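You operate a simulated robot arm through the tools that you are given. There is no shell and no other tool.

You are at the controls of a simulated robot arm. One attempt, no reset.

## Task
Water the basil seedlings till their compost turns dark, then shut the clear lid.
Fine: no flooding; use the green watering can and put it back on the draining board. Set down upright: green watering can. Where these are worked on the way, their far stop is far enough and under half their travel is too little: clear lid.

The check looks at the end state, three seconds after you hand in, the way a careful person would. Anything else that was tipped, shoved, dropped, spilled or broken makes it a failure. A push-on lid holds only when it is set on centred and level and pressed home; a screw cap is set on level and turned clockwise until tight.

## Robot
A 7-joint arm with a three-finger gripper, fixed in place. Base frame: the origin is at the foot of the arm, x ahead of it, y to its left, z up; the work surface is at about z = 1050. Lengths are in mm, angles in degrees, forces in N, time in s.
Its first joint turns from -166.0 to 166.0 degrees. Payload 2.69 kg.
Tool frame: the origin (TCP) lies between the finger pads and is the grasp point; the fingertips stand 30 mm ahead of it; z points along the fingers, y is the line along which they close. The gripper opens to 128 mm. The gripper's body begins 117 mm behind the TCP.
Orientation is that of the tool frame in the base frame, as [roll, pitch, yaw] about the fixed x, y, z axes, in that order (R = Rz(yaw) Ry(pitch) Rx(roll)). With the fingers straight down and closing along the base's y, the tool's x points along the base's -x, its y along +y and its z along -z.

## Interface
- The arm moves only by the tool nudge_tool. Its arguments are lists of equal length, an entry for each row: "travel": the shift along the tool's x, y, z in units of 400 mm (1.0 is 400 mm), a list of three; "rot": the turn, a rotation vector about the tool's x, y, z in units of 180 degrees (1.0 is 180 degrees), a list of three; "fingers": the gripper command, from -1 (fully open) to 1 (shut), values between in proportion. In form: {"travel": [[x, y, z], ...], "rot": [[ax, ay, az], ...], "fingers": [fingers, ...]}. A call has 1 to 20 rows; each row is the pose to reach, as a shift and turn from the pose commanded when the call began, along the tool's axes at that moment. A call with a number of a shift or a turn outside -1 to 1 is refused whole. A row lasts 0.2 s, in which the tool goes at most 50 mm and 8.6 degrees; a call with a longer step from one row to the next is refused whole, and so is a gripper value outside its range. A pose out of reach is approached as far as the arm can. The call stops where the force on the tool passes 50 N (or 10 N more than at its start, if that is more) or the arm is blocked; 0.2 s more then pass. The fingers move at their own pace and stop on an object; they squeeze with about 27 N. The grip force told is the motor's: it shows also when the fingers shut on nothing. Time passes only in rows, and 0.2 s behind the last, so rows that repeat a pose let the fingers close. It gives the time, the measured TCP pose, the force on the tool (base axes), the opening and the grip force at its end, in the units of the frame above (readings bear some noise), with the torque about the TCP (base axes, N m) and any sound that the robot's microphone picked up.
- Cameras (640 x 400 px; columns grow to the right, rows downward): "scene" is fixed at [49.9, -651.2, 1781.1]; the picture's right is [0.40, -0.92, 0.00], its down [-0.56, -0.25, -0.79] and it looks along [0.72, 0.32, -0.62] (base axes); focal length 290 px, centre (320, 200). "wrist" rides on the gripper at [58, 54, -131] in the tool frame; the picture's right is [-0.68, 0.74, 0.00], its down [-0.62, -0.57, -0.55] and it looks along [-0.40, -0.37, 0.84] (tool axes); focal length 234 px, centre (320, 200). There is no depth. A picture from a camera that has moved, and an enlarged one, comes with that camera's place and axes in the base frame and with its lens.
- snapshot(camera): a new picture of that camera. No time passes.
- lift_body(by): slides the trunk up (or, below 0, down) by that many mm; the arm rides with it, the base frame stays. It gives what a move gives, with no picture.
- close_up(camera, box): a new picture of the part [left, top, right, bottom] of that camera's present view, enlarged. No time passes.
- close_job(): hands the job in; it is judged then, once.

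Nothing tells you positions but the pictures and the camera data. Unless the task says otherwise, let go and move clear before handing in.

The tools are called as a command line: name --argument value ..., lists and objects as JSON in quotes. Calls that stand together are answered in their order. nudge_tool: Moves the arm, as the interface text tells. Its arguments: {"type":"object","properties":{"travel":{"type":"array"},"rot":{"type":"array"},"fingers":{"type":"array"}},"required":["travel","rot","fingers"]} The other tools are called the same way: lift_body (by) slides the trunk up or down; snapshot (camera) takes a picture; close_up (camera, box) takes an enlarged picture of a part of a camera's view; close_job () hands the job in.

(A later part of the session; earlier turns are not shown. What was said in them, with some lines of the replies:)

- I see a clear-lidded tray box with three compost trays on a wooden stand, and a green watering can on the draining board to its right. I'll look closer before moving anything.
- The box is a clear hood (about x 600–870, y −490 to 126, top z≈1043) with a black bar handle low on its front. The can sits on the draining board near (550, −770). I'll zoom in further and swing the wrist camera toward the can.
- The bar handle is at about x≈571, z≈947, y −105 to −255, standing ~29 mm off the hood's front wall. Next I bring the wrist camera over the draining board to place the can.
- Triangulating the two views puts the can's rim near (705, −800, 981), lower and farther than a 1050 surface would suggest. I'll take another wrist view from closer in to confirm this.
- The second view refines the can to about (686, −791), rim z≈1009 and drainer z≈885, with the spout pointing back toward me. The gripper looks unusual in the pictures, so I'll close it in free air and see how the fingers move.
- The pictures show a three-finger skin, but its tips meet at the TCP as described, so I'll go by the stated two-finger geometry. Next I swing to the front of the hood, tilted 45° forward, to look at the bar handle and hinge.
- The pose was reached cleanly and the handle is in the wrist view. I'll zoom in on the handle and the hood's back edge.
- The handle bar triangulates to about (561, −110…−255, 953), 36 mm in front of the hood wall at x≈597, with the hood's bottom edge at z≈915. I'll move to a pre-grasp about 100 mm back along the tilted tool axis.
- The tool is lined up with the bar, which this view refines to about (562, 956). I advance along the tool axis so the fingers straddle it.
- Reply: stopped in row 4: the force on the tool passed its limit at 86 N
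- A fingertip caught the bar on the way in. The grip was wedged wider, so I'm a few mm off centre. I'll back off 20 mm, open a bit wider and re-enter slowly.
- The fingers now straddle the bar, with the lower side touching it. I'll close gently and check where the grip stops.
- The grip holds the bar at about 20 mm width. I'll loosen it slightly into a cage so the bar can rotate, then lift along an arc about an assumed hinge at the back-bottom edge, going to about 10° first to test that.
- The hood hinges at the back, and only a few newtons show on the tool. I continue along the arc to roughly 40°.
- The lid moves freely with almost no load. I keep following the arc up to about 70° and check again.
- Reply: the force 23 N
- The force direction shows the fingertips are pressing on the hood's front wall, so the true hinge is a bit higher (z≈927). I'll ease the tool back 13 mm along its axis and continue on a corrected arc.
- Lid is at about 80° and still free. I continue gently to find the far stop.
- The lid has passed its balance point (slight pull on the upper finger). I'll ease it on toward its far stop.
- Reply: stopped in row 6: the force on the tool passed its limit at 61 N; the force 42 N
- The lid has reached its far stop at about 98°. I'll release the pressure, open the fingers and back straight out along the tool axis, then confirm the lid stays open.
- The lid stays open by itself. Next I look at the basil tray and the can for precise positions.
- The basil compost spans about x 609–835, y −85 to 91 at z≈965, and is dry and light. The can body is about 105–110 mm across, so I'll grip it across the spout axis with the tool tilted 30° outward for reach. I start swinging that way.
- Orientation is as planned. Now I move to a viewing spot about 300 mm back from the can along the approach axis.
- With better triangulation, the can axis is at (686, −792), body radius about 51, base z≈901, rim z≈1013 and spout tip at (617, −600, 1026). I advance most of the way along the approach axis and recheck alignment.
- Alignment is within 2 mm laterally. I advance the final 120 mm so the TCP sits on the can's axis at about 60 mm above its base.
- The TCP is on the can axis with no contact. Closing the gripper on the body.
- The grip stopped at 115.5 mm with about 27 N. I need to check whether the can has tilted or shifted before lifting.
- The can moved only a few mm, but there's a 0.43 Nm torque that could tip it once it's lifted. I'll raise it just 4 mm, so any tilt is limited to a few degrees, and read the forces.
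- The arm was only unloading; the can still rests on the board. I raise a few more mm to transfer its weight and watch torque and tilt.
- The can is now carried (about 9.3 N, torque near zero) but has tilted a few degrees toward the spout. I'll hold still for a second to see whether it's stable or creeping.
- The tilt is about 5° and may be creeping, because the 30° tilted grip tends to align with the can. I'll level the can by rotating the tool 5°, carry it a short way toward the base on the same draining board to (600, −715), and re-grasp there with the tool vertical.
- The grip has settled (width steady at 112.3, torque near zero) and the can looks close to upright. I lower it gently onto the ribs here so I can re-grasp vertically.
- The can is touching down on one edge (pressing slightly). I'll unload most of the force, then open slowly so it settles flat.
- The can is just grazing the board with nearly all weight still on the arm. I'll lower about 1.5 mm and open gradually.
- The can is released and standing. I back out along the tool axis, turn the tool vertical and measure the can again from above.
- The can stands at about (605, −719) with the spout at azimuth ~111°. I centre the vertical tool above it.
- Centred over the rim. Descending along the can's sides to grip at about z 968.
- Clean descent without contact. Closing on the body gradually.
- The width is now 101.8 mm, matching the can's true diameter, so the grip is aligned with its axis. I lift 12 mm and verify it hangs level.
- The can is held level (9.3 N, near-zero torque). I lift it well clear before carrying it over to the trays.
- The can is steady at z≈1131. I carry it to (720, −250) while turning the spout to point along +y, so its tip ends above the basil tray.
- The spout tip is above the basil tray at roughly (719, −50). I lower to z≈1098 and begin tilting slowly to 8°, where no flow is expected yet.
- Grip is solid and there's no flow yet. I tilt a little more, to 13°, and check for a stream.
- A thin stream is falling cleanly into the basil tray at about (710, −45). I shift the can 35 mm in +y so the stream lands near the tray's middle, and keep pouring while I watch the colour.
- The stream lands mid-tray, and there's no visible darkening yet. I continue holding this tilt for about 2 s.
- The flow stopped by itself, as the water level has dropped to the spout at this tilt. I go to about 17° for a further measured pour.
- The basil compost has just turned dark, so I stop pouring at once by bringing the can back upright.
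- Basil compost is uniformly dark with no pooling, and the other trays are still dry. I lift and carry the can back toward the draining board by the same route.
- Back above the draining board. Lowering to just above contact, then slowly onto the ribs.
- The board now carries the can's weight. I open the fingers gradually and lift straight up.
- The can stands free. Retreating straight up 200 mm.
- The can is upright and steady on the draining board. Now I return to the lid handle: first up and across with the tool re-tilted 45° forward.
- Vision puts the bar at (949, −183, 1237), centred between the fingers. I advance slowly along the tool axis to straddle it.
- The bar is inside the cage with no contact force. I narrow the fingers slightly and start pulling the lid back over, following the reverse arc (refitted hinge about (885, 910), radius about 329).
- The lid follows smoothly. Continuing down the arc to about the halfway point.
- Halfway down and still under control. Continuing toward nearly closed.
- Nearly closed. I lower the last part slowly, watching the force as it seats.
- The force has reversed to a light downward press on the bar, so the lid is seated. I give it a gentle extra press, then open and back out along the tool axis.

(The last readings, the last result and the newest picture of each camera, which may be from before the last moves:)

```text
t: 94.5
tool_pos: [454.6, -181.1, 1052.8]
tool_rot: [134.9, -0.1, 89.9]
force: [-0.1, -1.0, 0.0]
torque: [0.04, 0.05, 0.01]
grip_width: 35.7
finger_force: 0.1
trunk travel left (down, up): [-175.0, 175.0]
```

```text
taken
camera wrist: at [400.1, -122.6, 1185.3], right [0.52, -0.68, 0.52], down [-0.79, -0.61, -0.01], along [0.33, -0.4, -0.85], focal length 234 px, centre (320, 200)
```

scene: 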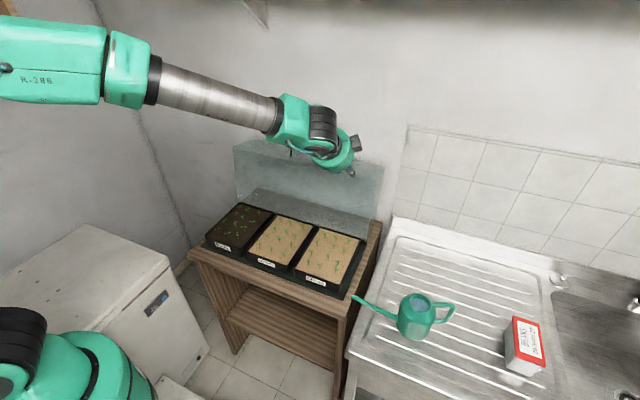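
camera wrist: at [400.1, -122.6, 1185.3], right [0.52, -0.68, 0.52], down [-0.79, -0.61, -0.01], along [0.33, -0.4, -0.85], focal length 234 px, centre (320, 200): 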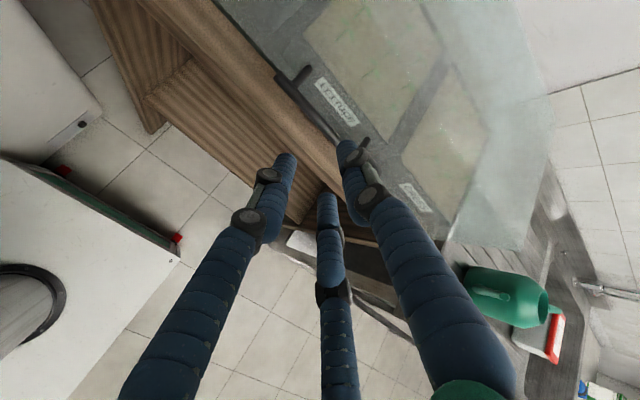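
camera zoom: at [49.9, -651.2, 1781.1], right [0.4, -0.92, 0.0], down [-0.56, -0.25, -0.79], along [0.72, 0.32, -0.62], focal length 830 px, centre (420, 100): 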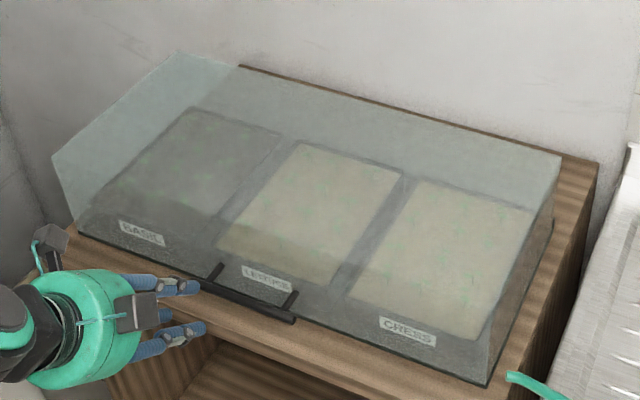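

The lid looks shut. I move the arm well clear and compare with the original closed view.

nudge_tool --travel '[[0, 0.05, -0.06], [0, 0.12, -0.12], [0, 0.2, -0.16], [0, 0.28, -0.2], [0, 0.36, -0.22], [0, 0.42, -0.24]]' --rot '[[0, 0, 0], [0, 0, 0], [0, 0, 0], [0, 0, 0], [0, 0, 0], [0, 0, 0]]' --fingers '[0.4375, 0.4375, 0.4375, 0.4375, 0.4375, 0.4375]'

snapshot --camera "scene"

close_up --camera "scene" --box '[170, 160, 400, 310]'

close_up --camera "scene" --box '[230, 240, 300, 284]'

close_up --camera "scene" --box '[340, 250, 490, 350]'

```text
t: 95.9
tool_pos: [503.9, -182.7, 1240.4]
tool_rot: [134.9, 0.0, 90.0]
force: [0.0, 0.0, -0.1]
torque: [0.03, -0.03, 0.0]
grip_width: 35.9
finger_force: 0.0
trunk travel left (down, up): [-175.0, 175.0]
```

```text
taken
```

scene: 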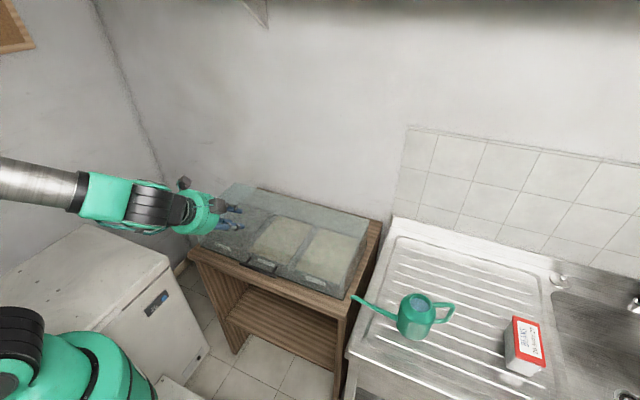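

```text
2.67 times, centred on (285, 235) of scene
camera zoom: at [49.9, -651.2, 1781.1], right [0.4, -0.92, 0.0], down [-0.56, -0.25, -0.79], along [0.72, 0.32, -0.62], focal length 774 px, centre (413, 107)
```

zoom: 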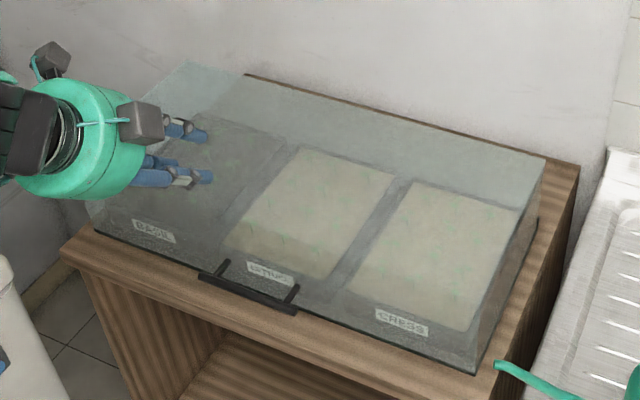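

```text
9.09 times, centred on (265, 262) of scene
camera zoom: at [49.9, -651.2, 1781.1], right [0.4, -0.92, 0.0], down [-0.56, -0.25, -0.79], along [0.72, 0.32, -0.62], focal length 2640 px, centre (820, -364)
```

zoom: 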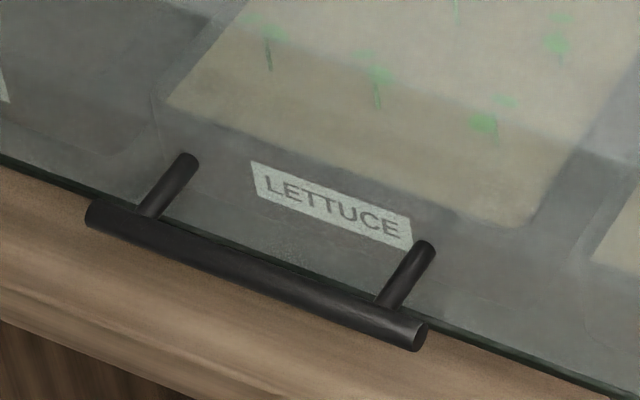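

```text
4.00 times, centred on (415, 300) of scene
camera zoom: at [49.9, -651.2, 1781.1], right [0.4, -0.92, 0.0], down [-0.56, -0.25, -0.79], along [0.72, 0.32, -0.62], focal length 1162 px, centre (-60, -200)
```

zoom: 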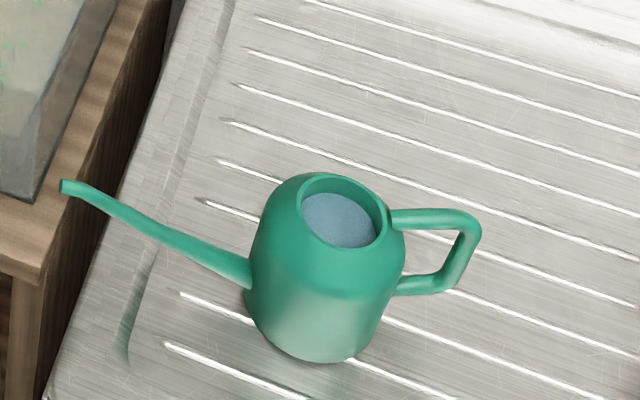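

The handle is back at exactly its original closed position, the can stands upright on the board, and the beans tin is untouched. I raise the arm clear and take a last look at the basil tray.

nudge_tool --travel '[[0, 0.05, -0.08], [0, 0.1, -0.17], [0, 0.15, -0.26], [0, 0.2, -0.35]]' --rot '[[0, 0, 0], [0, 0, 0], [0, 0, 0], [0, 0, 0]]' --fingers '[0.4375, 0.4375, 0.4375, 0.4375]'

snapshot --camera "scene"

close_up --camera "scene" --box '[180, 175, 300, 265]'

```text
t: 96.9
tool_pos: [462.0, -184.5, 1393.8]
tool_rot: [134.9, -0.1, 89.9]
force: [0.2, 0.2, -0.9]
torque: [-0.02, 0.04, 0.01]
grip_width: 35.9
finger_force: 0.0
trunk travel left (down, up): [-175.0, 175.0]
```

```text
taken
```

scene: 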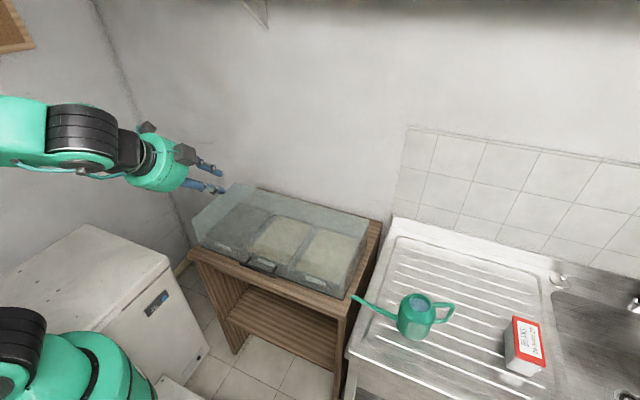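

```text
4.44 times, centred on (240, 220) of scene
camera zoom: at [49.9, -651.2, 1781.1], right [0.4, -0.92, 0.0], down [-0.56, -0.25, -0.79], along [0.72, 0.32, -0.62], focal length 1291 px, centre (676, 111)
```

zoom: 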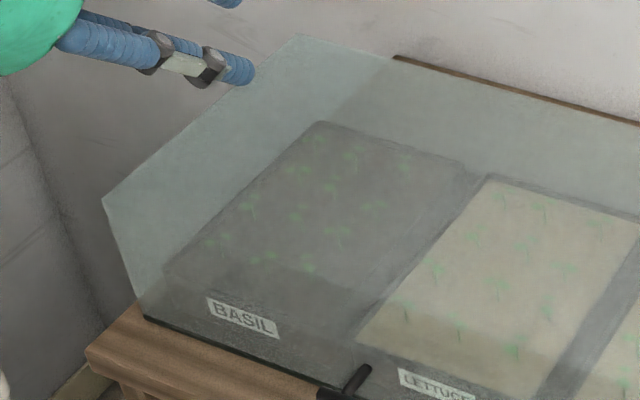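

The basil compost is dark, the other trays are dry, the lid is shut, and the green can stands upright on the draining board. The arm is clear, so I'm handing in the job.

close_job

```text
The job is handed in.
```

I watered the basil until its compost turned dark, shut the clear lid, and handed the job in. I don't have the check's verdict.

- **Watering:** I stopped pouring as soon as the compost went dark. I saw no pooling, and the lettuce and cress trays stayed dry.
- **Lid:** I opened it to its far stop, then closed it under control and pressed it down gently. The handle lines up exactly with where it was in the first pictures.
- **Green can:** it stands upright on the draining board, about 100 mm nearer the robot than where it started. My first grip on it wasn't steady enough to pour with, so I set it down closer and gripped it again from above. Its spout now sticks out past the left edge of the board and touches nothing.
- **Bumps:** a fingertip knocked the lid's handle on the first approach, and the lid met its far stop at about 60 N. Neither left any visible damage.
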